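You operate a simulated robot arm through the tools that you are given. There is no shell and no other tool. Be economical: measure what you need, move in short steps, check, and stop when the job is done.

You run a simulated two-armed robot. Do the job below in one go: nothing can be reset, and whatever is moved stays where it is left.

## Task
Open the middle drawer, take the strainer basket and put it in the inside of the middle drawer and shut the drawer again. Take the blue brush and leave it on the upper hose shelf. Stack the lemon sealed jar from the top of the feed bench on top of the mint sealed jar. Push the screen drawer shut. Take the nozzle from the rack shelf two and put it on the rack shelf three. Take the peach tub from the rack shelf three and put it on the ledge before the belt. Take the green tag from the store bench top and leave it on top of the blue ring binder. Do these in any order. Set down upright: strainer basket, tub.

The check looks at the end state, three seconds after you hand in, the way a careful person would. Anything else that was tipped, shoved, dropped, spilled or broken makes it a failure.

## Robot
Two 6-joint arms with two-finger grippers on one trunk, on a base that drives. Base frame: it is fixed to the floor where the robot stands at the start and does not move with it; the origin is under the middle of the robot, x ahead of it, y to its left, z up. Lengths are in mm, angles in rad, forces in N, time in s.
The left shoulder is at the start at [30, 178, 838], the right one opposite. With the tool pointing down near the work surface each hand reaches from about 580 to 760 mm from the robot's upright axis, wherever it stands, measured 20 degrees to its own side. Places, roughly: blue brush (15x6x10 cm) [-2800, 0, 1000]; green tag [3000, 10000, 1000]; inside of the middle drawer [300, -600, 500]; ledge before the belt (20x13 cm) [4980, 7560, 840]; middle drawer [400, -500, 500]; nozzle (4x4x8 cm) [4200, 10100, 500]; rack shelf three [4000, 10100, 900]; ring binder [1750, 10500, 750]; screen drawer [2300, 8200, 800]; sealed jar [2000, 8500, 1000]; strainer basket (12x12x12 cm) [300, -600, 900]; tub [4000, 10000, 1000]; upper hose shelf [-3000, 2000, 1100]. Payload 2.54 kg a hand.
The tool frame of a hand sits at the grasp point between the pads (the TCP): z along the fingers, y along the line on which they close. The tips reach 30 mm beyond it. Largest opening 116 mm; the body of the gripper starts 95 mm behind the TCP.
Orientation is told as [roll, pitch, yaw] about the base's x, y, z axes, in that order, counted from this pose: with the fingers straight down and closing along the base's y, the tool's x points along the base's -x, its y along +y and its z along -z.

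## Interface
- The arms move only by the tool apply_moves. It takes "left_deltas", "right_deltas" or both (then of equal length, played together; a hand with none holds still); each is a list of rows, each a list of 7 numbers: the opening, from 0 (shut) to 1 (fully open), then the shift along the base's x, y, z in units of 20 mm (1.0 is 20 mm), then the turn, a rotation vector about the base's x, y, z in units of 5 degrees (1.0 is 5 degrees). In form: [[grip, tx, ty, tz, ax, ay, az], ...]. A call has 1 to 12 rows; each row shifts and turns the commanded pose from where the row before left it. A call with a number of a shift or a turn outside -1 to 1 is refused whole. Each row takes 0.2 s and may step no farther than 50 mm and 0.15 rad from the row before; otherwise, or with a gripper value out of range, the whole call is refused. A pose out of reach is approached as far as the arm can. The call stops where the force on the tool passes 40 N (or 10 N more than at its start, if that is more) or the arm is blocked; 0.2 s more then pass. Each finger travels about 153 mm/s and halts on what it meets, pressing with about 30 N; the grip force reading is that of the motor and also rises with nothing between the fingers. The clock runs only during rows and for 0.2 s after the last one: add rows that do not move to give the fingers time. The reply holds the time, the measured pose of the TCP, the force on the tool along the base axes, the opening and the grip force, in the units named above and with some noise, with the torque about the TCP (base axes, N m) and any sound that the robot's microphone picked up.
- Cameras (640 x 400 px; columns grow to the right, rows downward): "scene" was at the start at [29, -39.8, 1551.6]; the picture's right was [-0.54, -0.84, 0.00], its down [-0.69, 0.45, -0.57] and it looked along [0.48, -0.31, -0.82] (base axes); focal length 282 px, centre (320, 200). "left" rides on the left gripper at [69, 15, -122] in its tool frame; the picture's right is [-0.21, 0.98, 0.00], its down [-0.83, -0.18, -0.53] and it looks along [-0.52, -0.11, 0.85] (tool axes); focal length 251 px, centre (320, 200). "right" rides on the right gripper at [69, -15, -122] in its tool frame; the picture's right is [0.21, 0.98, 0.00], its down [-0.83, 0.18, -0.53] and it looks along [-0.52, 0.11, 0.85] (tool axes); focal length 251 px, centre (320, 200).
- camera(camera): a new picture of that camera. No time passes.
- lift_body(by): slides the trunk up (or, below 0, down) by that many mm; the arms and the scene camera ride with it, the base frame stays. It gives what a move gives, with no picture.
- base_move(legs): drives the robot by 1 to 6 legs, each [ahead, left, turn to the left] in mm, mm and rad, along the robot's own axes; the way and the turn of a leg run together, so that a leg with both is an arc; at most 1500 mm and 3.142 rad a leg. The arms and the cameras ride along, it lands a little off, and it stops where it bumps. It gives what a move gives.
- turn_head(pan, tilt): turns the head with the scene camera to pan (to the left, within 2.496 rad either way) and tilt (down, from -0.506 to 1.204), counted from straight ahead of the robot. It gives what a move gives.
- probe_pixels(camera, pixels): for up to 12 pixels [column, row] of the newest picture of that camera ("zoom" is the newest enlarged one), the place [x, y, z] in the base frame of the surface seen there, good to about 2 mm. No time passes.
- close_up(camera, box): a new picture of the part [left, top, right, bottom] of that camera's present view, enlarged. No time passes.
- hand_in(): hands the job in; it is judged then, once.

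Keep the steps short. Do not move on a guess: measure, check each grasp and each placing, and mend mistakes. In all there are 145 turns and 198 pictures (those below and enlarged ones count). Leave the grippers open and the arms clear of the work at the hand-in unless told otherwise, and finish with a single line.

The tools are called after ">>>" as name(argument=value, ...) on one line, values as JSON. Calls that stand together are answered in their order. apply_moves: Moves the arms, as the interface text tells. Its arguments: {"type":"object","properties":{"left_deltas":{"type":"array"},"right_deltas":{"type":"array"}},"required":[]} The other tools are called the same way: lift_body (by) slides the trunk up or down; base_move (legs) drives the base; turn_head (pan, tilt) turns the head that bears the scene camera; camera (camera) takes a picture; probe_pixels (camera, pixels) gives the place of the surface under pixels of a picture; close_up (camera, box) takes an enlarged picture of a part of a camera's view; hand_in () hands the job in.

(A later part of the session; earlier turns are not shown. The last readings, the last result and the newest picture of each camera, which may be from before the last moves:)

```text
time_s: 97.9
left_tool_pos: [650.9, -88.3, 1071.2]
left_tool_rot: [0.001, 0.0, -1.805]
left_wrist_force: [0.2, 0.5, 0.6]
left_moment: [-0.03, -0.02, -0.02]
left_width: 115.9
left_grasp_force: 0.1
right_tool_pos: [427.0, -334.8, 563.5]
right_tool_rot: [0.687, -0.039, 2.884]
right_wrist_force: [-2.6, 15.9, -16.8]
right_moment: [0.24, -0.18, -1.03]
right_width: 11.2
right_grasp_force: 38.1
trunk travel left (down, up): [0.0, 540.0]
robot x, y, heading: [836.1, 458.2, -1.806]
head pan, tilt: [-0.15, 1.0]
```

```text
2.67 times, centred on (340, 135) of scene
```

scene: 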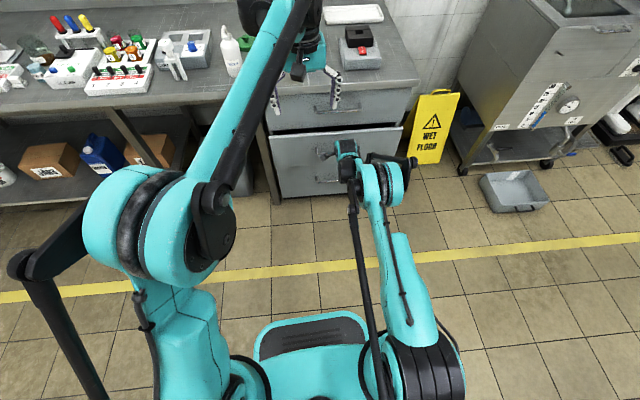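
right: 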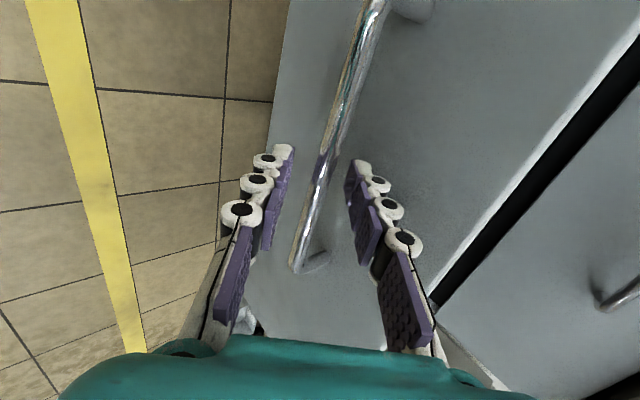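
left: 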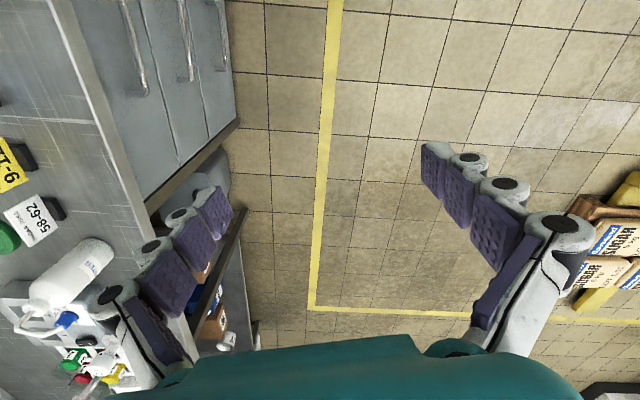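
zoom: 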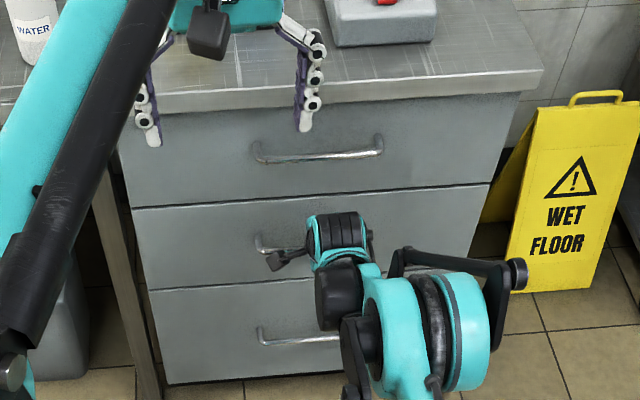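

The drawer is shut flush. I release and retract along the approach line, then back the base off.

>>> apply_moves(right_deltas=[[0.31, 0, 0, 0, 0, 0, 0], [0.31, 0, 0, 0, 0, 0, 0], [0.31, 0.18, 0.63, 0.755, 0, 0, 0], [0.31, 0.18, 0.63, 0.755, 0, 0, 0], [0.31, 0.18, 0.63, 0.755, 0, 0, 0], [0.31, 0.18, 0.63, 0.755, 0, 0, 0], [0.31, 0.18, 0.63, 0.755, 0, 0, 0], [0.31, 0.18, 0.63, 0.755, 0, 0, 0]])

>>> base_move(legs=[[-400, 0, 0]])

>>> camera(camera="scene")

```text
time_s: 99.7
left_tool_pos: [653.2, -86.8, 1070.8]
left_tool_rot: [-0.001, -0.002, -1.803]
left_wrist_force: [0.0, 0.5, 0.3]
left_moment: [0.0, 0.02, -0.02]
left_width: 115.8
left_grasp_force: 0.0
right_tool_pos: [448.7, -258.9, 655.0]
right_tool_rot: [0.689, -0.04, 2.885]
right_wrist_force: [-1.1, -0.7, 0.7]
right_moment: [-0.04, 0.02, 0.0]
right_width: 36.1
right_grasp_force: 0.1
trunk travel left (down, up): [0.0, 540.0]
robot x, y, heading: [838.3, 453.4, -1.806]
head pan, tilt: [-0.15, 1.0]
```

```text
time_s: 102.2
left_tool_pos: [747.3, 303.9, 1071.7]
left_tool_rot: [0.0, -0.004, -1.802]
left_wrist_force: [0.3, 1.0, -0.1]
left_moment: [0.0, 0.0, 0.01]
left_width: 116.0
left_grasp_force: 0.1
right_tool_pos: [544.5, 131.1, 657.0]
right_tool_rot: [0.688, -0.041, 2.887]
right_wrist_force: [-0.6, -0.3, -0.2]
right_moment: [0.02, 0.0, -0.02]
right_width: 36.2
right_grasp_force: 0.1
trunk travel left (down, up): [0.0, 540.0]
robot x, y, heading: [932.9, 842.2, -1.798]
head pan, tilt: [-0.15, 1.0]
```

```text
141 pictures are left
```

scene: 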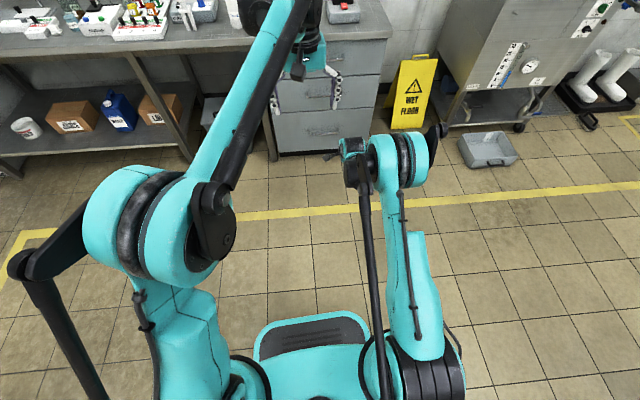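

Task one is done. I stow the right hand (tool down, raised), move away, and turn towards -x for the brush.

>>> apply_moves(right_deltas=[[1, 0.2, 0.8, 1, 0.97, -0.23, 0], [1, 0.2, 0.8, 1, 0.97, -0.23, 0], [1, 0.2, 0.8, 1, 0.97, -0.23, 0], [1, 0.2, 0.8, 1, 0.97, -0.23, 0], [1, 0.2, 0.8, 1, 0.97, -0.23, 0], [1, 0.2, 0.8, 1, 0.97, -0.23, 0], [1, 0.2, 0.8, 1, 0.97, -0.23, 0], [1, 0.2, 0.8, 1, 0.97, -0.23, 0], [1, 0, 0.8, 1, 0, 0, 0], [1, 0, 0.8, 1, 0, 0, 0]])

>>> base_move(legs=[[330, 0, 0], [0, 0, -1.34]])

>>> turn_head(pan=0.0, tilt=0.35)

>>> camera(camera="scene")

```text
time_s: 104.4
left_tool_pos: [746.1, 303.5, 1071.8]
left_tool_rot: [0.001, -0.001, -1.801]
left_wrist_force: [0.0, 0.3, -0.3]
left_moment: [0.0, 0.01, -0.05]
left_width: 116.0
left_grasp_force: 0.0
right_tool_pos: [575.1, 288.7, 857.3]
right_tool_rot: [-0.007, -0.044, 2.917]
right_wrist_force: [0.3, 0.3, 0.8]
right_moment: [-0.01, 0.04, -0.03]
right_width: 115.9
right_grasp_force: 0.0
trunk travel left (down, up): [0.0, 540.0]
robot x, y, heading: [930.7, 842.8, -1.801]
head pan, tilt: [-0.15, 1.0]
```

```text
time_s: 109.8
left_tool_pos: [289.5, 587.6, 1071.6]
left_tool_rot: [0.0, -0.003, -3.137]
left_wrist_force: [0.0, -0.5, -0.8]
left_moment: [0.03, 0.01, 0.04]
left_width: 116.0
left_grasp_force: 0.1
right_tool_pos: [235.2, 752.0, 856.4]
right_tool_rot: [-0.01, -0.044, 1.583]
right_wrist_force: [-0.4, 0.1, -0.5]
right_moment: [-0.03, 0.02, 0.01]
right_width: 116.0
right_grasp_force: 0.2
trunk travel left (down, up): [0.0, 540.0]
robot x, y, heading: [854.3, 532.7, -3.134]
head pan, tilt: [-0.15, 1.0]
```

```text
time_s: 110.8
left_tool_pos: [289.7, 587.5, 1072.3]
left_tool_rot: [0.001, -0.001, -3.137]
left_wrist_force: [0.4, -0.1, 0.9]
left_moment: [-0.01, -0.03, -0.02]
left_width: 116.1
left_grasp_force: 0.0
right_tool_pos: [234.3, 750.9, 856.3]
right_tool_rot: [-0.01, -0.044, 1.582]
right_wrist_force: [0.3, 0.1, 0.6]
right_moment: [-0.01, -0.03, 0.0]
right_width: 116.1
right_grasp_force: 0.1
trunk travel left (down, up): [0.0, 540.0]
robot x, y, heading: [864.0, 533.7, -3.131]
head pan, tilt: [0.0, 0.351]
```

```text
140 pictures are left
```

scene: 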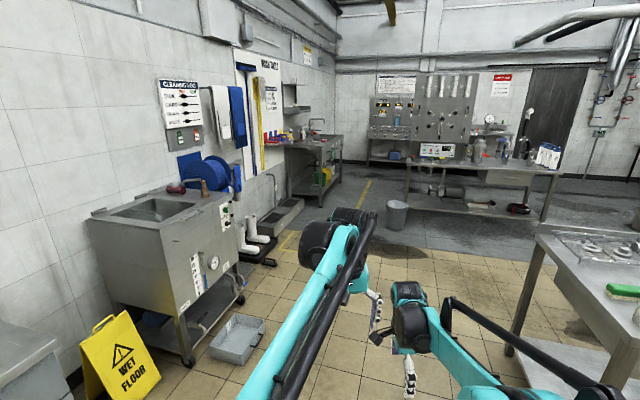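

I probe distances to the obstacles and the wash bench.

>>> probe_pixels(camera="scene", pixels=[[540, 238], [275, 137], [295, 105], [260, 260], [397, 215], [315, 145], [480, 165], [410, 165], [240, 345], [185, 360], [285, 225], [620, 290]])

>>> close_up(camera="scene", box=[230, 50, 370, 240])

>>> close_up(camera="scene", box=[360, 60, 580, 240])

```text
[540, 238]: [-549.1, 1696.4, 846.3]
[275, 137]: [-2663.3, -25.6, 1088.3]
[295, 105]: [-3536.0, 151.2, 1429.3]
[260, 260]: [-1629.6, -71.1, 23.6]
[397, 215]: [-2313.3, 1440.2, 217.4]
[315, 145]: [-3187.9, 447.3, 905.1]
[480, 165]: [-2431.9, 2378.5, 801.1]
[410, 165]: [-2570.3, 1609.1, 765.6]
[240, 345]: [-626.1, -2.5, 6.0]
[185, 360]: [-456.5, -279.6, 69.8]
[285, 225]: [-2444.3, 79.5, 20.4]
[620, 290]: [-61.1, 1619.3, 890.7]
```

```text
2.11 times, centred on (300, 145) of scene
```

zoom: 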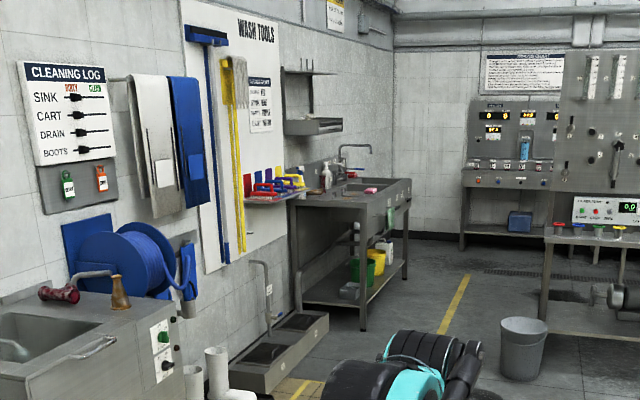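

```text
2.22 times, centred on (470, 150) of scene
```

zoom: 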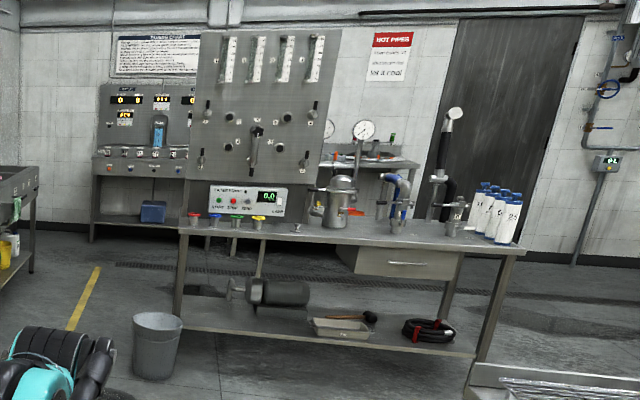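

Aisle is clear along y≈500. I drive to about [-2370,520] and turn to face the wall with the brush rack.

>>> base_move(legs=[[1500, 0, 0], [1500, 0, 0], [235, 0, 0], [0, 0, 1.281]])

>>> turn_head(pan=-0.35, tilt=0.5)

>>> camera(camera="scene")

>>> turn_head(pan=-1.8, tilt=0.4)

>>> camera(camera="scene")

```text
time_s: 127.4
left_tool_pos: [-2944.0, 397.8, 1071.2]
left_tool_rot: [0.0, -0.003, -2.997]
left_wrist_force: [0.2, 1.1, -1.0]
left_moment: [-0.01, 0.0, 0.0]
left_width: 116.2
left_grasp_force: 0.1
right_tool_pos: [-3019.5, 563.1, 857.5]
right_tool_rot: [-0.01, -0.059, 1.701]
right_wrist_force: [2.2, 0.9, 0.8]
right_moment: [0.0, 0.12, 0.01]
right_width: 114.8
right_grasp_force: 0.2
trunk travel left (down, up): [0.0, 540.0]
robot x, y, heading: [-2375.4, 420.8, -2.997]
head pan, tilt: [0.0, 0.351]
stopped in leg 4: the force on the tool passed its limit at 64 N (the readings are from after the stop); the commanded pose is now the measured one
```

```text
time_s: 128.3
left_tool_pos: [-2943.7, 398.6, 1070.8]
left_tool_rot: [0.0, -0.001, -2.997]
left_wrist_force: [1.0, -0.3, 0.5]
left_moment: [-0.01, 0.01, -0.01]
left_width: 116.2
left_grasp_force: 0.1
right_tool_pos: [-3020.2, 563.8, 857.3]
right_tool_rot: [-0.013, -0.06, 1.701]
right_wrist_force: [1.6, 2.1, 0.6]
right_moment: [-0.14, 0.15, -0.18]
right_width: 114.6
right_grasp_force: 0.0
trunk travel left (down, up): [0.0, 540.0]
robot x, y, heading: [-2375.2, 424.5, -2.995]
head pan, tilt: [-0.351, 0.499]
```

```text
137 pictures are left
```

scene: 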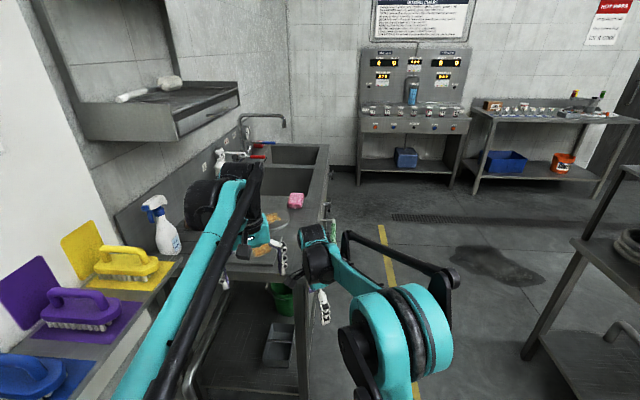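

```text
time_s: 129.8
left_tool_pos: [-2944.7, 398.4, 1071.8]
left_tool_rot: [0.0, -0.002, -2.997]
left_wrist_force: [0.0, -0.2, -0.2]
left_moment: [0.0, 0.0, -0.02]
left_width: 116.1
left_grasp_force: 0.1
right_tool_pos: [-3019.5, 562.9, 856.7]
right_tool_rot: [-0.012, -0.059, 1.703]
right_wrist_force: [2.3, 3.3, 0.7]
right_moment: [-0.18, 0.14, -0.22]
right_width: 114.8
right_grasp_force: 0.0
trunk travel left (down, up): [0.0, 540.0]
robot x, y, heading: [-2371.4, 424.5, -2.993]
head pan, tilt: [-1.799, 0.4]
```

```text
136 pictures are left
```

scene: 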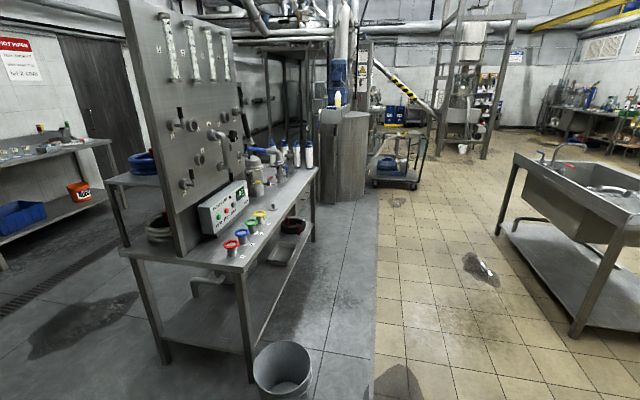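

The right finger touched the sink bench edge while turning. I turn back, retreat, and raise the trunk before turning again.

>>> base_move(legs=[[0, 0, -0.13], [-450, 0, 0]])

>>> lift_body(by=200)

>>> base_move(legs=[[0, 0, 1.28]])

>>> turn_head(pan=-0.45, tilt=0.7)

>>> camera(camera="scene")

```text
time_s: 133.1
left_tool_pos: [-2497.0, 476.1, 1070.9]
left_tool_rot: [0.0, -0.001, -3.122]
left_wrist_force: [-0.5, -0.8, 0.1]
left_moment: [0.04, 0.03, 0.02]
left_width: 116.0
left_grasp_force: 0.0
right_tool_pos: [-2552.3, 650.1, 857.3]
right_tool_rot: [-0.012, -0.058, 1.578]
right_wrist_force: [0.5, -0.4, 0.0]
right_moment: [0.01, 0.02, 0.02]
right_width: 116.0
right_grasp_force: 0.1
trunk travel left (down, up): [0.0, 540.0]
robot x, y, heading: [-1929.6, 430.8, -3.121]
head pan, tilt: [-1.799, 0.4]
```

```text
time_s: 135.3
left_tool_pos: [-2497.7, 476.6, 1270.8]
left_tool_rot: [0.0, -0.003, -3.121]
left_wrist_force: [0.2, -0.1, -0.6]
left_moment: [0.04, -0.01, -0.02]
left_width: 116.1
left_grasp_force: 0.1
right_tool_pos: [-2551.9, 648.4, 1057.3]
right_tool_rot: [-0.012, -0.059, 1.579]
right_wrist_force: [0.3, -0.3, 0.3]
right_moment: [0.0, 0.02, -0.01]
right_width: 115.9
right_grasp_force: 0.1
trunk travel left (down, up): [-200.0, 340.0]
robot x, y, heading: [-1925.8, 430.6, -3.124]
head pan, tilt: [-1.799, 0.4]
```

```text
time_s: 138.8
left_tool_pos: [-2141.3, -100.4, 1270.9]
left_tool_rot: [-0.002, -0.002, -1.852]
left_wrist_force: [0.4, 1.1, 0.8]
left_moment: [0.0, 0.01, 0.0]
left_width: 116.1
left_grasp_force: 0.1
right_tool_pos: [-2321.7, -101.3, 1057.1]
right_tool_rot: [-0.013, -0.058, 2.846]
right_wrist_force: [0.1, 1.1, -0.4]
right_moment: [-0.03, -0.01, 0.03]
right_width: 116.1
right_grasp_force: 0.0
trunk travel left (down, up): [-200.0, 340.0]
robot x, y, heading: [-1922.7, 431.4, -1.849]
head pan, tilt: [-1.799, 0.4]
```

```text
time_s: 140.3
left_tool_pos: [-2139.6, -101.6, 1270.4]
left_tool_rot: [0.0, -0.002, -1.851]
left_wrist_force: [-0.5, -0.1, -0.2]
left_moment: [0.01, 0.01, -0.01]
left_width: 115.8
left_grasp_force: 0.0
right_tool_pos: [-2321.3, -100.2, 1056.8]
right_tool_rot: [-0.012, -0.059, 2.846]
right_wrist_force: [0.6, 0.9, 0.4]
right_moment: [0.03, 0.04, -0.02]
right_width: 116.0
right_grasp_force: 0.0
trunk travel left (down, up): [-200.0, 340.0]
robot x, y, heading: [-1927.8, 431.1, -1.852]
head pan, tilt: [-0.45, 0.7]
```

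```text
135 pictures are left
```

scene: 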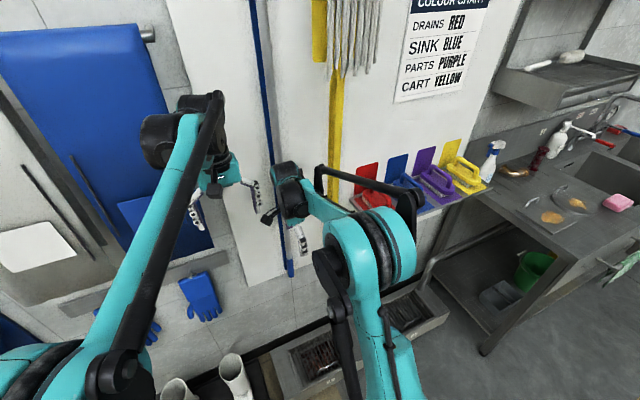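

I see the rack: red, blue (405,185), purple, yellow. I probe the blue brush and the rack.

>>> close_up(camera="scene", box=[330, 130, 510, 230])

>>> probe_pixels(camera="scene", pixels=[[405, 180], [412, 185], [398, 165], [435, 180], [465, 172], [375, 195], [455, 195], [425, 205], [345, 100], [492, 150]])

```text
3.56 times, centred on (420, 180) of scene
```

zoom: 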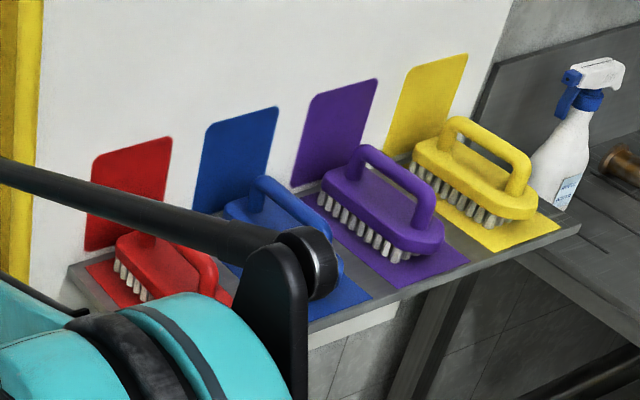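

```text
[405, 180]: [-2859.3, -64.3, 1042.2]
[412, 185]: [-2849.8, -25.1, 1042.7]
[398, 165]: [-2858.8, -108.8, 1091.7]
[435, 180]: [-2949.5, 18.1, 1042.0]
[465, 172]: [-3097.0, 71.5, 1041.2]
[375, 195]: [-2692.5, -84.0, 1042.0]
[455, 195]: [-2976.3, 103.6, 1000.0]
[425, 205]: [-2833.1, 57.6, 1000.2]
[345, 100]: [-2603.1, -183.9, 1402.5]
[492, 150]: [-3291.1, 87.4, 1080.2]
```

Blue brush centre ≈[-2848,-35], pointing out from the wall, shelf z 1000. I move right 550 mm and turn the right hand so it closes sideways.

>>> base_move(legs=[[-20, -550, 0]])

>>> apply_moves(right_deltas=[[1, 0, 0, 1, 0, 0, 1], [1, 0, 0, 1, 0, 0, 1], [1, 0, 0, 1, 0, 0, 1], [1, 0, 0, 1, 0, 0, 1], [1, 0, 0, 1, 0, 0, 1], [1, 0, 0, 1, 0, 0, 1], [1, 0, 0, 1, 0, 0, 1], [1, 0, 0, 1, 0, 0, 1], [1, 0, 0, 0, 0, 0, 1], [1, 0, 0, 0, 0, 0, 1]])

>>> apply_moves(right_deltas=[[1, 0, 0, 0, 0, 0, 1], [1, 0, 0, 0, 0, 0, 1], [1, 0, 0, 0, 0, 0, 1], [1, 0, 0, 0, 0, 0, 1], [1, 0, 0, 0, 0, 0, 1], [1, 0, 0, 0, 0, 0, 1], [1, 0, 0, 0, 0, 0, 1], [1, 0, 0, 0, 0, 0, 0.8]])

>>> camera(camera="right")

```text
time_s: 143.5
left_tool_pos: [-2662.3, 70.0, 1271.4]
left_tool_rot: [0.001, 0.0, -1.849]
left_wrist_force: [0.6, -0.4, 0.0]
left_moment: [-0.01, -0.02, 0.02]
left_width: 116.1
left_grasp_force: 0.0
right_tool_pos: [-2842.6, 68.9, 1055.9]
right_tool_rot: [-0.013, -0.058, 2.85]
right_wrist_force: [1.0, -0.5, -0.4]
right_moment: [0.04, 0.01, 0.05]
right_width: 116.1
right_grasp_force: 0.0
trunk travel left (down, up): [-200.0, 340.0]
robot x, y, heading: [-2451.2, 603.6, -1.85]
head pan, tilt: [-0.45, 0.7]
```

```text
time_s: 145.7
left_tool_pos: [-2661.2, 70.0, 1270.8]
left_tool_rot: [0.0, -0.002, -1.848]
left_wrist_force: [-0.5, -0.3, 0.2]
left_moment: [-0.03, -0.01, -0.01]
left_width: 115.8
left_grasp_force: 0.1
right_tool_pos: [-2845.0, 69.4, 1217.8]
right_tool_rot: [-0.012, -0.059, -2.558]
right_wrist_force: [0.3, -0.3, -0.8]
right_moment: [-0.04, 0.01, 0.0]
right_width: 116.0
right_grasp_force: 0.0
trunk travel left (down, up): [-200.0, 340.0]
robot x, y, heading: [-2449.8, 601.5, -1.849]
head pan, tilt: [-0.45, 0.7]
```

```text
time_s: 147.5
left_tool_pos: [-2661.9, 70.5, 1270.8]
left_tool_rot: [0.0, -0.002, -1.848]
left_wrist_force: [1.1, -0.7, 0.2]
left_moment: [-0.01, 0.0, 0.01]
left_width: 115.8
left_grasp_force: 0.0
right_tool_pos: [-2843.5, 69.6, 1217.2]
right_tool_rot: [-0.013, -0.059, -1.879]
right_wrist_force: [-0.2, -0.6, 0.6]
right_moment: [0.04, 0.0, -0.01]
right_width: 116.2
right_grasp_force: 0.1
trunk travel left (down, up): [-200.0, 340.0]
robot x, y, heading: [-2452.7, 601.9, -1.85]
head pan, tilt: [-0.45, 0.7]
```

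```text
133 pictures are left
```

right: 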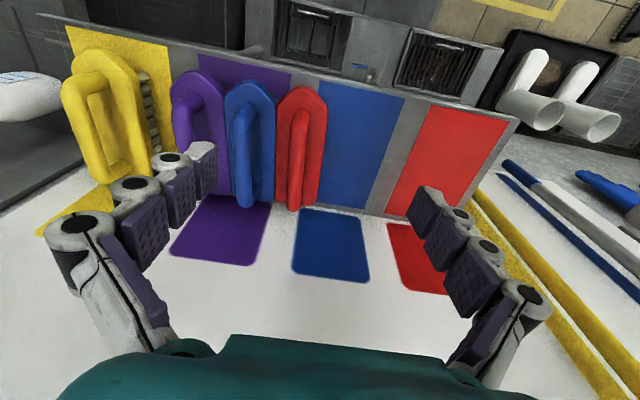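

The sideways move swept the red, blue and purple brushes together — my mistake; I must put red and purple back on their mats. I look closely first.

>>> apply_moves(right_deltas=[[1, 0.27, 0.96, 0.5, 0, 0, 0], [1, 0.27, 0.96, 0.5, 0, 0, 0], [1, 0.27, 0.96, 0.5, 0, 0, 0], [1, 0.27, 0.96, 0, 0, 0, 0]])

>>> camera(camera="right")

>>> camera(camera="scene")

```text
time_s: 148.5
left_tool_pos: [-2662.1, 70.6, 1270.6]
left_tool_rot: [-0.001, -0.001, -1.85]
left_wrist_force: [-0.2, -0.7, 0.2]
left_moment: [-0.01, 0.02, -0.02]
left_width: 115.9
left_grasp_force: 0.2
right_tool_pos: [-2820.5, 147.2, 1249.4]
right_tool_rot: [-0.011, -0.059, -1.88]
right_wrist_force: [-0.2, 0.7, 0.5]
right_moment: [-0.01, 0.03, 0.03]
right_width: 115.7
right_grasp_force: 0.1
trunk travel left (down, up): [-200.0, 340.0]
robot x, y, heading: [-2451.6, 601.6, -1.846]
head pan, tilt: [-0.45, 0.7]
```

```text
132 pictures are left
```

right: 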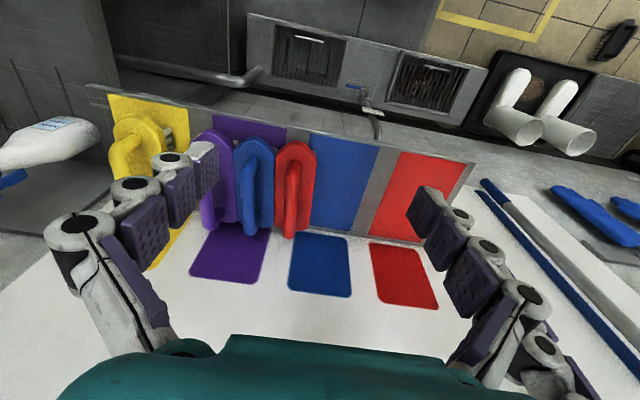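

```text
131 pictures are left
```

scene: 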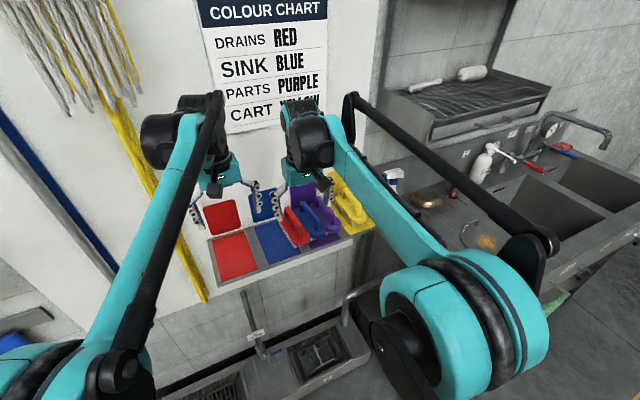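

>>> close_up(camera="scene", box=[190, 150, 400, 300])

>>> close_up(camera="right", box=[80, 80, 480, 320])

>>> probe_pixels(camera="right", pixels=[[293, 145], [290, 200], [293, 228], [252, 145], [245, 228], [200, 215], [212, 180], [135, 130], [128, 165], [345, 160], [425, 170], [225, 130]])

```text
2.67 times, centred on (295, 225) of scene
```

zoom: 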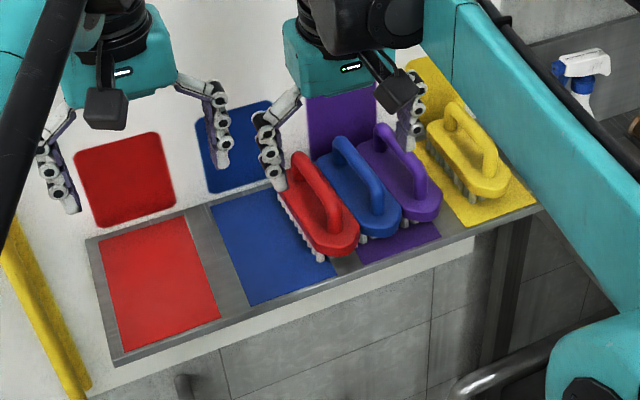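

```text
1.60 times, centred on (280, 200) of right
```

zoom: 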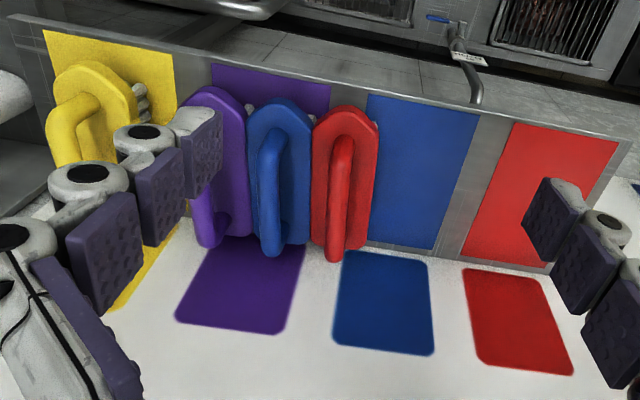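

```text
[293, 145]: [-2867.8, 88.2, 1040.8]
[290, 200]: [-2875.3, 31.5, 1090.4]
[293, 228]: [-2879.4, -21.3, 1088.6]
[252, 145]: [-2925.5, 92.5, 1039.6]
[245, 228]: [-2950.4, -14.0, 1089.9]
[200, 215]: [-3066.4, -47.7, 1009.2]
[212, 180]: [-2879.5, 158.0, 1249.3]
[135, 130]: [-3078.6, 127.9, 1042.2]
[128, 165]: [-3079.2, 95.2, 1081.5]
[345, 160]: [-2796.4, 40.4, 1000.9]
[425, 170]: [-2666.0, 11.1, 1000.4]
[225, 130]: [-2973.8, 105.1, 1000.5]
```

>>> probe_pixels(camera="zoom", pixels=[[518, 128], [612, 146], [372, 100], [474, 117], [216, 70], [326, 88], [50, 36], [170, 62], [375, 235], [430, 243], [470, 250], [545, 258]])

>>> probe_pixels(camera="right", pixels=[[275, 165], [312, 165], [308, 225], [275, 232], [293, 142], [240, 150], [270, 150], [205, 140], [215, 135], [160, 120], [112, 145], [135, 117]])

```text
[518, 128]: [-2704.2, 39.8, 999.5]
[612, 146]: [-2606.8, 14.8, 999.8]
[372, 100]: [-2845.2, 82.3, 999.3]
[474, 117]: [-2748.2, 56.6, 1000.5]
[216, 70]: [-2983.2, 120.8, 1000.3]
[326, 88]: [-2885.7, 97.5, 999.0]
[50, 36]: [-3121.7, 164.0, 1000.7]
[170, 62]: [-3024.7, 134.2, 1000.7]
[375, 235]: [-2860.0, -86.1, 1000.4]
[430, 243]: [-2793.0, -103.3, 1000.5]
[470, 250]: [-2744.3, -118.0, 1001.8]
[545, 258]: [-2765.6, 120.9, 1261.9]
```

```text
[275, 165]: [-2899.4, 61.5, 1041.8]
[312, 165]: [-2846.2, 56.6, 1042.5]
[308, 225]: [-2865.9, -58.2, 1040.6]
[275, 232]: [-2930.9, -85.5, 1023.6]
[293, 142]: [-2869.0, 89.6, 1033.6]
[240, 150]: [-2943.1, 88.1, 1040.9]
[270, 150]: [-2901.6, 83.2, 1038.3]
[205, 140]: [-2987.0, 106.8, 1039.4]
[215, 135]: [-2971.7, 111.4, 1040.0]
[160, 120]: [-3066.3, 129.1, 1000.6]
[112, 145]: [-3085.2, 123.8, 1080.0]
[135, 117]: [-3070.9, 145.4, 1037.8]
```

The three brushes are upright but shifted: red by 218 mm, purple by 36 mm, blue likewise. First I'll fetch the red brush by its handle bar (centre ≈[-2877,6], bar top z 1090).

>>> apply_moves(right_deltas=[[0.34, -0.35, -0.88, 0, 0, 0, 0.33], [0.34, -0.35, -0.88, 0, 0, 0, 0.33], [0.34, -0.35, -0.88, 0, 0, 0, 0.33], [0.34, -0.35, -0.88, 0, 0, 0, 0.33], [0.34, -0.35, -0.88, 0, 0, 0, 0.33], [0.34, -0.35, -0.88, 0, 0, 0, 0.33], [0.34, -0.35, -0.88, 0, 0, 0, 0.33], [0.34, -0.35, -0.88, 0, 0, 0, 0.33], [0.34, 0, 0, -1, 0, 0, 0], [0.34, 0, 0, -1, 0, 0, 0], [0.34, 0, 0, -1, 0, 0, 0], [0.34, 0, 0, -1, 0, 0, 0]])

>>> camera(camera="right")

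```text
time_s: 151.1
left_tool_pos: [-2662.3, 69.4, 1271.1]
left_tool_rot: [0.001, -0.002, -1.848]
left_wrist_force: [0.1, -0.1, 0.2]
left_moment: [0.03, 0.01, 0.03]
left_width: 116.1
left_grasp_force: 0.0
right_tool_pos: [-2878.8, 5.5, 1165.6]
right_tool_rot: [-0.011, -0.057, -1.65]
right_wrist_force: [0.7, 0.1, -0.3]
right_moment: [0.01, 0.01, -0.06]
right_width: 39.2
right_grasp_force: 0.1
trunk travel left (down, up): [-200.0, 340.0]
robot x, y, heading: [-2451.1, 603.4, -1.852]
head pan, tilt: [-0.45, 0.7]
```

```text
128 pictures are left
```

right: 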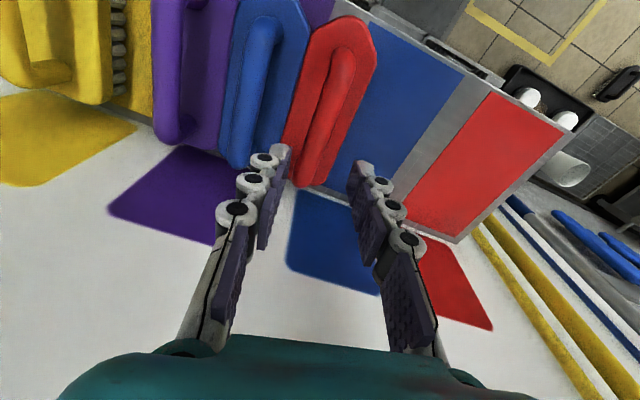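

I check the red bar's line from this view.

>>> probe_pixels(camera="right", pixels=[[343, 70], [333, 100], [320, 130], [308, 160], [300, 180], [352, 45], [265, 80], [255, 120], [175, 80], [210, 150]])

```text
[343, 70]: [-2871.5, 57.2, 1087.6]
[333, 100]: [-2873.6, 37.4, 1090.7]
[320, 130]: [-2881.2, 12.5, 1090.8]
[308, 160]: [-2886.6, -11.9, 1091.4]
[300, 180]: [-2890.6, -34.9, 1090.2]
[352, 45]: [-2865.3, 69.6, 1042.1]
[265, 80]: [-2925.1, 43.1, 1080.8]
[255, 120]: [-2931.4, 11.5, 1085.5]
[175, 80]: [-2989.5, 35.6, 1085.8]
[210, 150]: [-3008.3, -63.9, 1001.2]
```

I correct the yaw, descend to z 1083 and close.

>>> apply_moves(right_deltas=[[0.34, -0.05, 0.1, 0, 0, 0, -0.72], [0.34, -0.05, 0.1, 0, 0, 0, -0.72], [0.34, 0, 0, -0.82, 0, 0, 0], [0.34, 0, 0, -0.82, 0, 0, 0], [0.34, 0, 0, -0.82, 0, 0, 0], [0.34, 0, 0, -0.82, 0, 0, 0], [0.34, 0, 0, -0.82, 0, 0, 0], [0.1, 0, 0, 0, 0, 0, 0], [0, 0, 0, 0, 0, 0, 0], [0, 0, 0, 0, 0, 0, 0]])

>>> camera(camera="right")

```text
time_s: 153.3
left_tool_pos: [-2663.2, 69.3, 1270.9]
left_tool_rot: [0.0, -0.002, -1.848]
left_wrist_force: [-0.8, -0.4, 0.4]
left_moment: [0.0, 0.01, 0.01]
left_width: 115.9
left_grasp_force: 0.2
right_tool_pos: [-2879.8, 9.6, 1085.4]
right_tool_rot: [-0.011, -0.059, -1.776]
right_wrist_force: [-1.0, -0.4, 0.2]
right_moment: [0.01, 0.0, 0.0]
right_width: 16.9
right_grasp_force: 29.6
trunk travel left (down, up): [-200.0, 340.0]
robot x, y, heading: [-2449.0, 601.4, -1.853]
head pan, tilt: [-0.45, 0.7]
```

```text
127 pictures are left
```

right: 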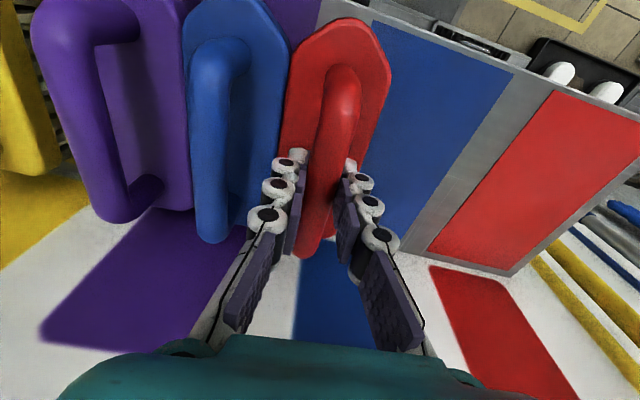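

Gripped. I lift 60 mm and carry it towards the red mat, while moving the left hand out of the way to the left.

>>> apply_moves(right_deltas=[[0, 0, 0, 0.5, 0, 0, 0], [0, 0, 0, 1, 0, 0, 0], [0, 0, 0, 1, 0, 0, 0], [0, 0, 0, 0.5, 0, 0, 0], [0, 0, 0, 0, 0, 0, 0], [0, 0, 0, 0, 0, 0, 0], [0, 0, 0, 0, 0, 0, 0], [0, 0, 0, 0, 0, 0, 0], [0, 0, 0, 0, 0, 0, 0], [0, 0, 0, 0, 0, 0, 0], [0, 0, 0, 0, 0, 0, 0], [0, 0, 0, 0, 0, 0, 0]], left_deltas=[[1, 0.96, -0.275, 0, 0, 0, 0], [1, 0.96, -0.275, 0, 0, 0, 0], [1, 0.96, -0.275, 0, 0, 0, 0], [1, 0.96, -0.275, 0, 0, 0, 0], [1, 0.96, -0.275, 0, 0, 0, 0], [1, 0.96, -0.275, 0, 0, 0, 0], [1, 0.96, -0.275, 0, 0, 0, 0], [1, 0.96, -0.275, 0, 0, 0, 0], [1, 0.96, -0.275, 0, 0, 0, 0], [1, 0.96, -0.275, 0, 0, 0, 0], [1, 0.96, -0.275, 0, 0, 0, 0], [1, 0.96, -0.275, 0, 0, 0, 0]])

>>> apply_moves(right_deltas=[[0, 0.92, -0.264, 0, 0, 0, -0.08], [0, 0.92, -0.264, 0, 0, 0, -0.08], [0, 0.92, -0.264, 0, 0, 0, -0.08], [0, 0.92, -0.264, 0, 0, 0, -0.08], [0, 0.92, -0.264, 0, 0, 0, -0.08], [0, 0.92, -0.264, 0, 0, 0, -0.08], [0, 0.92, -0.264, 0, 0, 0, -0.08], [0, 0.92, -0.264, 0, 0, 0, -0.08], [0, 0.92, -0.264, 0, 0, 0, -0.08], [0, 0.92, -0.264, 0, 0, 0, -0.08], [0, 0.92, -0.264, 0, 0, 0, -0.08]])

>>> camera(camera="right")

```text
time_s: 155.9
left_tool_pos: [-2430.5, 4.4, 1270.2]
left_tool_rot: [0.0, -0.002, -1.849]
left_wrist_force: [0.0, 0.2, 0.3]
left_moment: [-0.03, -0.01, 0.01]
left_width: 116.2
left_grasp_force: 0.1
right_tool_pos: [-2879.8, 8.1, 1146.3]
right_tool_rot: [-0.011, -0.058, -1.775]
right_wrist_force: [-0.4, 0.5, -1.6]
right_moment: [0.04, 0.01, -0.01]
right_width: 16.6
right_grasp_force: 29.6
trunk travel left (down, up): [-200.0, 340.0]
robot x, y, heading: [-2453.4, 599.9, -1.848]
head pan, tilt: [-0.45, 0.7]
```

```text
time_s: 158.3
left_tool_pos: [-2431.8, 4.9, 1270.7]
left_tool_rot: [0.0, -0.002, -1.849]
left_wrist_force: [0.7, -0.2, 0.7]
left_moment: [-0.02, 0.02, 0.0]
left_width: 115.9
left_grasp_force: 0.1
right_tool_pos: [-2677.1, -49.2, 1144.4]
right_tool_rot: [-0.012, -0.058, -1.854]
right_wrist_force: [-0.4, -0.7, -0.7]
right_moment: [0.02, 0.01, -0.04]
right_width: 16.6
right_grasp_force: 29.9
trunk travel left (down, up): [-200.0, 340.0]
robot x, y, heading: [-2451.1, 603.0, -1.849]
head pan, tilt: [-0.45, 0.7]
```

```text
126 pictures are left
```

right: 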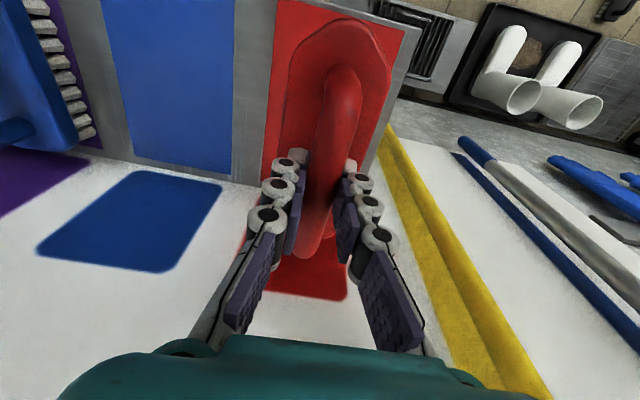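

Red is over its mat. I lower it 58 mm to contact and check the force.

>>> apply_moves(right_deltas=[[0, 0, 0, -1, 0, 0, 0], [0, 0, 0, -1, 0, 0, 0], [0, 0, 0, -0.6, 0, 0, 0], [0, 0, 0, -0.3, 0, 0, 0]])

>>> camera(camera="right")

```text
time_s: 159.3
left_tool_pos: [-2432.4, 4.2, 1271.0]
left_tool_rot: [-0.001, -0.003, -1.849]
left_wrist_force: [-0.1, -0.2, -0.2]
left_moment: [0.01, -0.03, -0.01]
left_width: 115.8
left_grasp_force: 0.1
right_tool_pos: [-2677.0, -49.4, 1087.4]
right_tool_rot: [-0.013, -0.058, -1.851]
right_wrist_force: [0.6, 0.3, -1.9]
right_moment: [0.01, 0.02, 0.03]
right_width: 16.7
right_grasp_force: 29.9
trunk travel left (down, up): [-200.0, 340.0]
robot x, y, heading: [-2452.7, 604.0, -1.848]
head pan, tilt: [-0.45, 0.7]
```

```text
125 pictures are left
```

right: 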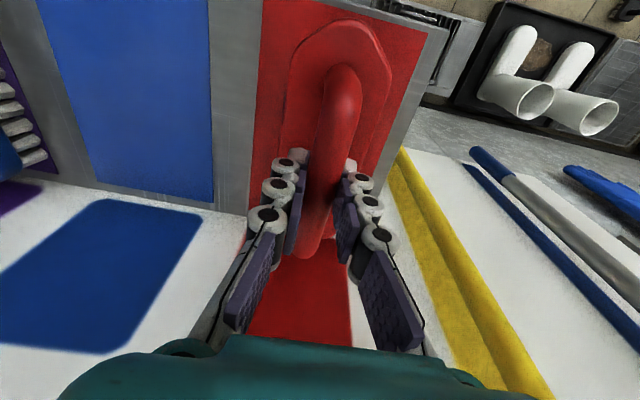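

I settle 3 mm, release, rise and move over to the blue brush.

>>> apply_moves(right_deltas=[[0, 0, 0, -0.13, 0, 0, 0], [0.34, 0, 0, 0, 0, 0, 0], [0.34, 0, 0, 0, 0, 0, 0], [0.34, 0, 0, 0.5, 0, 0, 0], [0.34, 0, 0, 1, 0, 0, 0], [0.34, 0, 0, 1, 0, 0, 0], [0.34, 0, 0, 1, 0, 0, 0], [0.34, 0, 0, 0.6, 0, 0, 0]])

>>> camera(camera="right")

>>> apply_moves(right_deltas=[[0.34, -1, 0.25, 0, 0, 0, 0], [0.34, -1, 0.25, 0, 0, 0, 0], [0.34, -1, 0.25, 0, 0, 0, 0], [0.34, -1, 0.25, 0, 0, 0, 0], [0.34, -1, 0.25, 0, 0, 0, 0], [0.34, -1, 0.25, 0, 0, 0, 0], [0.34, -1, 0.25, 0, 0, 0, 0], [0.34, -1, 0.25, 0, 0, 0, 0], [0.34, -1, 0.25, 0, 0, 0, 0], [0.34, -1, 0.25, 0, 0, 0, 0], [0.34, -1, 0.25, 0, 0, 0, 0], [0.34, -1, 0.25, 0, 0, 0, 0]])

>>> camera(camera="right")

```text
time_s: 161.1
left_tool_pos: [-2431.3, 5.5, 1270.8]
left_tool_rot: [0.001, -0.001, -1.849]
left_wrist_force: [0.2, 0.2, 1.0]
left_moment: [0.0, -0.01, 0.0]
left_width: 115.9
left_grasp_force: 0.0
right_tool_pos: [-2676.2, -47.1, 1165.5]
right_tool_rot: [-0.013, -0.058, -1.854]
right_wrist_force: [0.7, -0.4, 0.0]
right_moment: [0.01, -0.01, 0.06]
right_width: 39.6
right_grasp_force: 0.0
trunk travel left (down, up): [-200.0, 340.0]
robot x, y, heading: [-2450.6, 601.9, -1.848]
head pan, tilt: [-0.45, 0.7]
```

```text
124 pictures are left
```

right: 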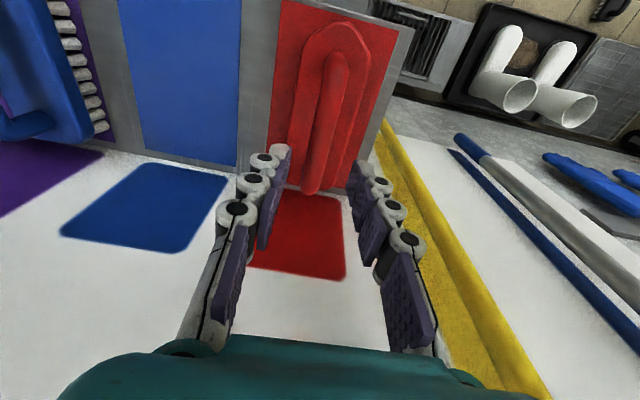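

```text
time_s: 163.7
left_tool_pos: [-2432.5, 5.5, 1270.0]
left_tool_rot: [0.002, -0.002, -1.849]
left_wrist_force: [-0.9, 0.0, -0.3]
left_moment: [-0.01, -0.02, 0.01]
left_width: 115.9
left_grasp_force: 0.1
right_tool_pos: [-2919.3, 10.8, 1166.0]
right_tool_rot: [-0.014, -0.059, -1.853]
right_wrist_force: [-0.3, 0.2, -0.5]
right_moment: [0.01, -0.02, 0.01]
right_width: 39.3
right_grasp_force: 0.2
trunk travel left (down, up): [-200.0, 340.0]
robot x, y, heading: [-2452.9, 602.8, -1.85]
head pan, tilt: [-0.45, 0.7]
```

```text
123 pictures are left
```

right: 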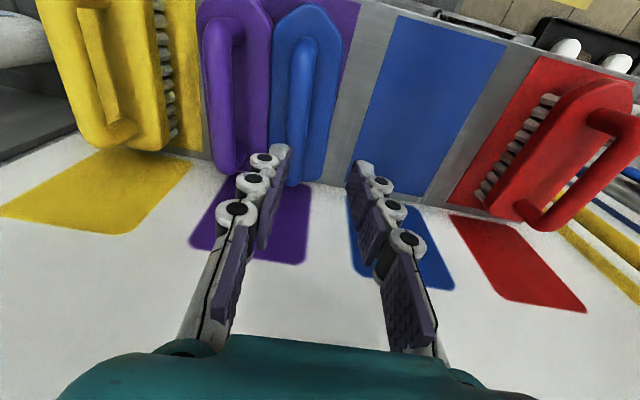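

Red is well placed. I probe the blue and purple bars.

>>> probe_pixels(camera="right", pixels=[[303, 55], [301, 90], [297, 130], [292, 170], [235, 50], [232, 90], [227, 130], [222, 160]])

```text
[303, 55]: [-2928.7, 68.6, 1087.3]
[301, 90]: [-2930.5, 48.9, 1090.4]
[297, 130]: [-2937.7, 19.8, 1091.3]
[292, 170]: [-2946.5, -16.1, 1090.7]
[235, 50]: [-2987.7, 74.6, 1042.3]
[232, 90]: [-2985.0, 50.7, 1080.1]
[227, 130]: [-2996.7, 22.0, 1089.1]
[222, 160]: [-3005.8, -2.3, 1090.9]
```

I grip the blue brush.

>>> apply_moves(right_deltas=[[0.34, -0.5, 0.1, 0, 0, 0, 0.1], [0.34, -0.5, 0.1, 0, 0, 0, 0.1], [0.34, 0, 0, -0.82, 0, 0, 0], [0.34, 0, 0, -0.82, 0, 0, 0], [0.34, 0, 0, -0.82, 0, 0, 0], [0.34, 0, 0, -0.82, 0, 0, 0], [0.34, 0, 0, -0.82, 0, 0, 0], [0.1, 0, 0, 0, 0, 0, 0], [0, 0, 0, 0, 0, 0, 0], [0, 0, 0, 0, 0, 0, 0]])

>>> camera(camera="right")

```text
time_s: 165.9
left_tool_pos: [-2430.9, 4.7, 1270.5]
left_tool_rot: [0.001, -0.002, -1.848]
left_wrist_force: [-0.6, 0.3, -0.2]
left_moment: [0.0, -0.02, 0.02]
left_width: 116.0
left_grasp_force: 0.2
right_tool_pos: [-2937.4, 15.2, 1085.3]
right_tool_rot: [-0.013, -0.057, -1.835]
right_wrist_force: [0.7, -0.6, -0.1]
right_moment: [-0.01, 0.01, -0.01]
right_width: 16.5
right_grasp_force: 30.0
trunk travel left (down, up): [-200.0, 340.0]
robot x, y, heading: [-2446.4, 604.5, -1.853]
head pan, tilt: [-0.45, 0.7]
```

```text
122 pictures are left
```

right: 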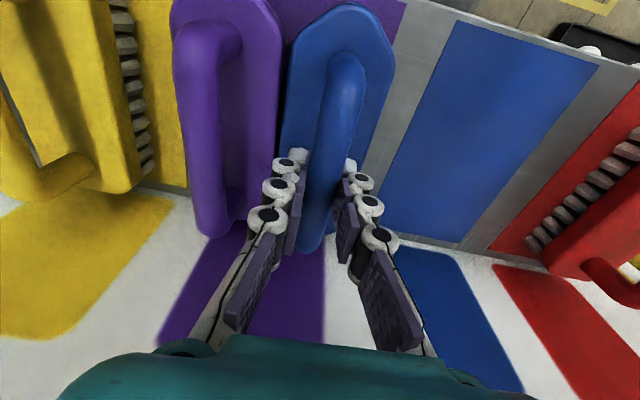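

I lift, shift 122 mm to its mat, lower, release, then move over the purple brush.

>>> apply_moves(right_deltas=[[0, 0, 0, 1, 0, 0, 0], [0, 0, 0, 1, 0, 0, 0], [0, 0.97, -0.28, 0, 0, 0, 0], [0, 0.97, -0.28, 0, 0, 0, 0], [0, 0.97, -0.28, 0, 0, 0, 0], [0, 0.97, -0.28, 0, 0, 0, 0], [0, 0.97, -0.28, 0, 0, 0, 0], [0, 0.97, -0.28, 0, 0, 0, 0], [0, 0, 0, -1, 0, 0, 0], [0, 0, 0, -0.9, 0, 0, 0], [0.3, 0, 0, 0, 0, 0, 0], [0.34, 0, 0, 0, 0, 0, 0]])

>>> apply_moves(right_deltas=[[0.34, 0, 0, 1, 0, 0, 0], [0.34, 0, 0, 1, 0, 0, 0], [0.34, 0, 0, 1, 0, 0, 0], [0.34, 0, 0, 1, 0, 0, 0], [0.34, -1, 0.2, 0, 0, 0, 0], [0.34, -1, 0.2, 0, 0, 0, 0], [0.34, -1, 0.2, 0, 0, 0, 0], [0.34, -1, 0.2, 0, 0, 0, 0], [0.34, -1, 0.2, 0, 0, 0, 0], [0.34, -1, 0.2, 0, 0, 0, 0], [0.34, -1, 0.2, 0, 0, 0, 0], [0.34, -1, 0.2, 0, 0, 0, 0]])

>>> camera(camera="right")

>>> probe_pixels(camera="right", pixels=[[300, 60], [300, 90], [295, 130], [290, 170], [280, 60], [280, 90], [275, 130], [270, 150]])

```text
time_s: 168.5
left_tool_pos: [-2431.5, 5.1, 1271.2]
left_tool_rot: [0.0, -0.001, -1.848]
left_wrist_force: [0.4, -0.7, 0.6]
left_moment: [-0.02, 0.0, 0.02]
left_width: 116.0
left_grasp_force: 0.0
right_tool_pos: [-2821.1, -19.7, 1085.5]
right_tool_rot: [-0.013, -0.06, -1.835]
right_wrist_force: [0.2, 0.2, 0.3]
right_moment: [-0.01, 0.02, -0.02]
right_width: 39.3
right_grasp_force: 0.0
trunk travel left (down, up): [-200.0, 340.0]
robot x, y, heading: [-2447.3, 605.2, -1.851]
head pan, tilt: [-0.45, 0.7]
```

```text
time_s: 171.1
left_tool_pos: [-2433.0, 5.7, 1270.6]
left_tool_rot: [0.002, -0.001, -1.848]
left_wrist_force: [-0.3, -0.1, 1.0]
left_moment: [0.01, -0.03, 0.0]
left_width: 116.1
left_grasp_force: 0.0
right_tool_pos: [-2981.7, 11.5, 1166.4]
right_tool_rot: [-0.01, -0.06, -1.835]
right_wrist_force: [-0.5, 0.2, -0.1]
right_moment: [0.03, -0.03, 0.0]
right_width: 39.5
right_grasp_force: 0.0
trunk travel left (down, up): [-200.0, 340.0]
robot x, y, heading: [-2449.0, 603.1, -1.852]
head pan, tilt: [-0.45, 0.7]
```

```text
121 pictures are left
```

right: 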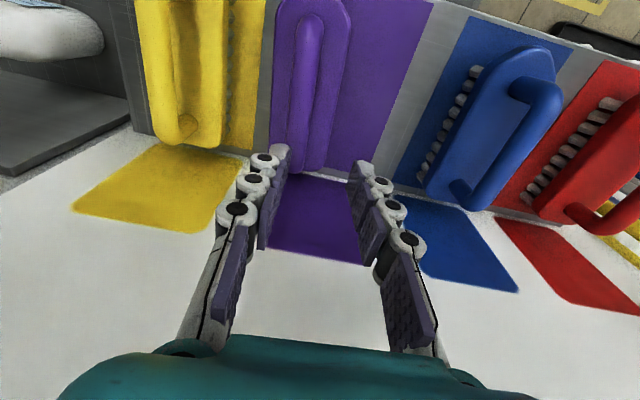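

```text
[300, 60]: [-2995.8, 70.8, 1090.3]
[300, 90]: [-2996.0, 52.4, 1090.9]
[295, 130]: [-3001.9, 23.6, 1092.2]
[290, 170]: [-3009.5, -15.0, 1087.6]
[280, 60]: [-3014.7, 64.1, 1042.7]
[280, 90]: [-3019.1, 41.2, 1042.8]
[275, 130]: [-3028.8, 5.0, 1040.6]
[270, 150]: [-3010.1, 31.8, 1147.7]
```

Purple bar centre ≈[-3001,25], rotated ~7°. I grip it.

>>> apply_moves(right_deltas=[[0.34, -0.5, 0.35, 0, 0, 0, 0.6], [0.34, -0.5, 0.35, 0, 0, 0, 0.6], [0.34, 0, 0, -0.81, 0, 0, 0], [0.34, 0, 0, -0.81, 0, 0, 0], [0.34, 0, 0, -0.81, 0, 0, 0], [0.34, 0, 0, -0.81, 0, 0, 0], [0.34, 0, 0, -0.81, 0, 0, 0], [0.1, 0, 0, 0, 0, 0, 0], [0, 0, 0, 0, 0, 0, 0], [0, 0, 0, 0, 0, 0, 0]])

>>> camera(camera="right")

```text
time_s: 173.3
left_tool_pos: [-2432.2, 6.1, 1271.0]
left_tool_rot: [0.0, -0.001, -1.847]
left_wrist_force: [0.3, -0.1, 0.3]
left_moment: [0.0, 0.03, 0.0]
left_width: 115.8
left_grasp_force: 0.0
right_tool_pos: [-3001.0, 26.0, 1085.0]
right_tool_rot: [-0.013, -0.058, -1.731]
right_wrist_force: [-0.5, -0.1, 0.1]
right_moment: [0.02, -0.02, -0.03]
right_width: 16.5
right_grasp_force: 29.8
trunk travel left (down, up): [-200.0, 340.0]
robot x, y, heading: [-2452.0, 599.9, -1.849]
head pan, tilt: [-0.45, 0.7]
```

```text
120 pictures are left
```

right: 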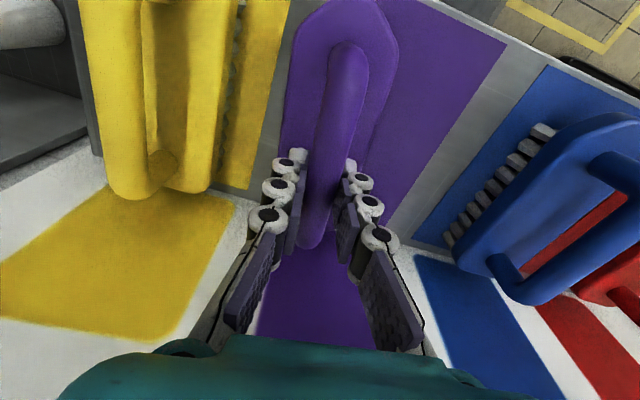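

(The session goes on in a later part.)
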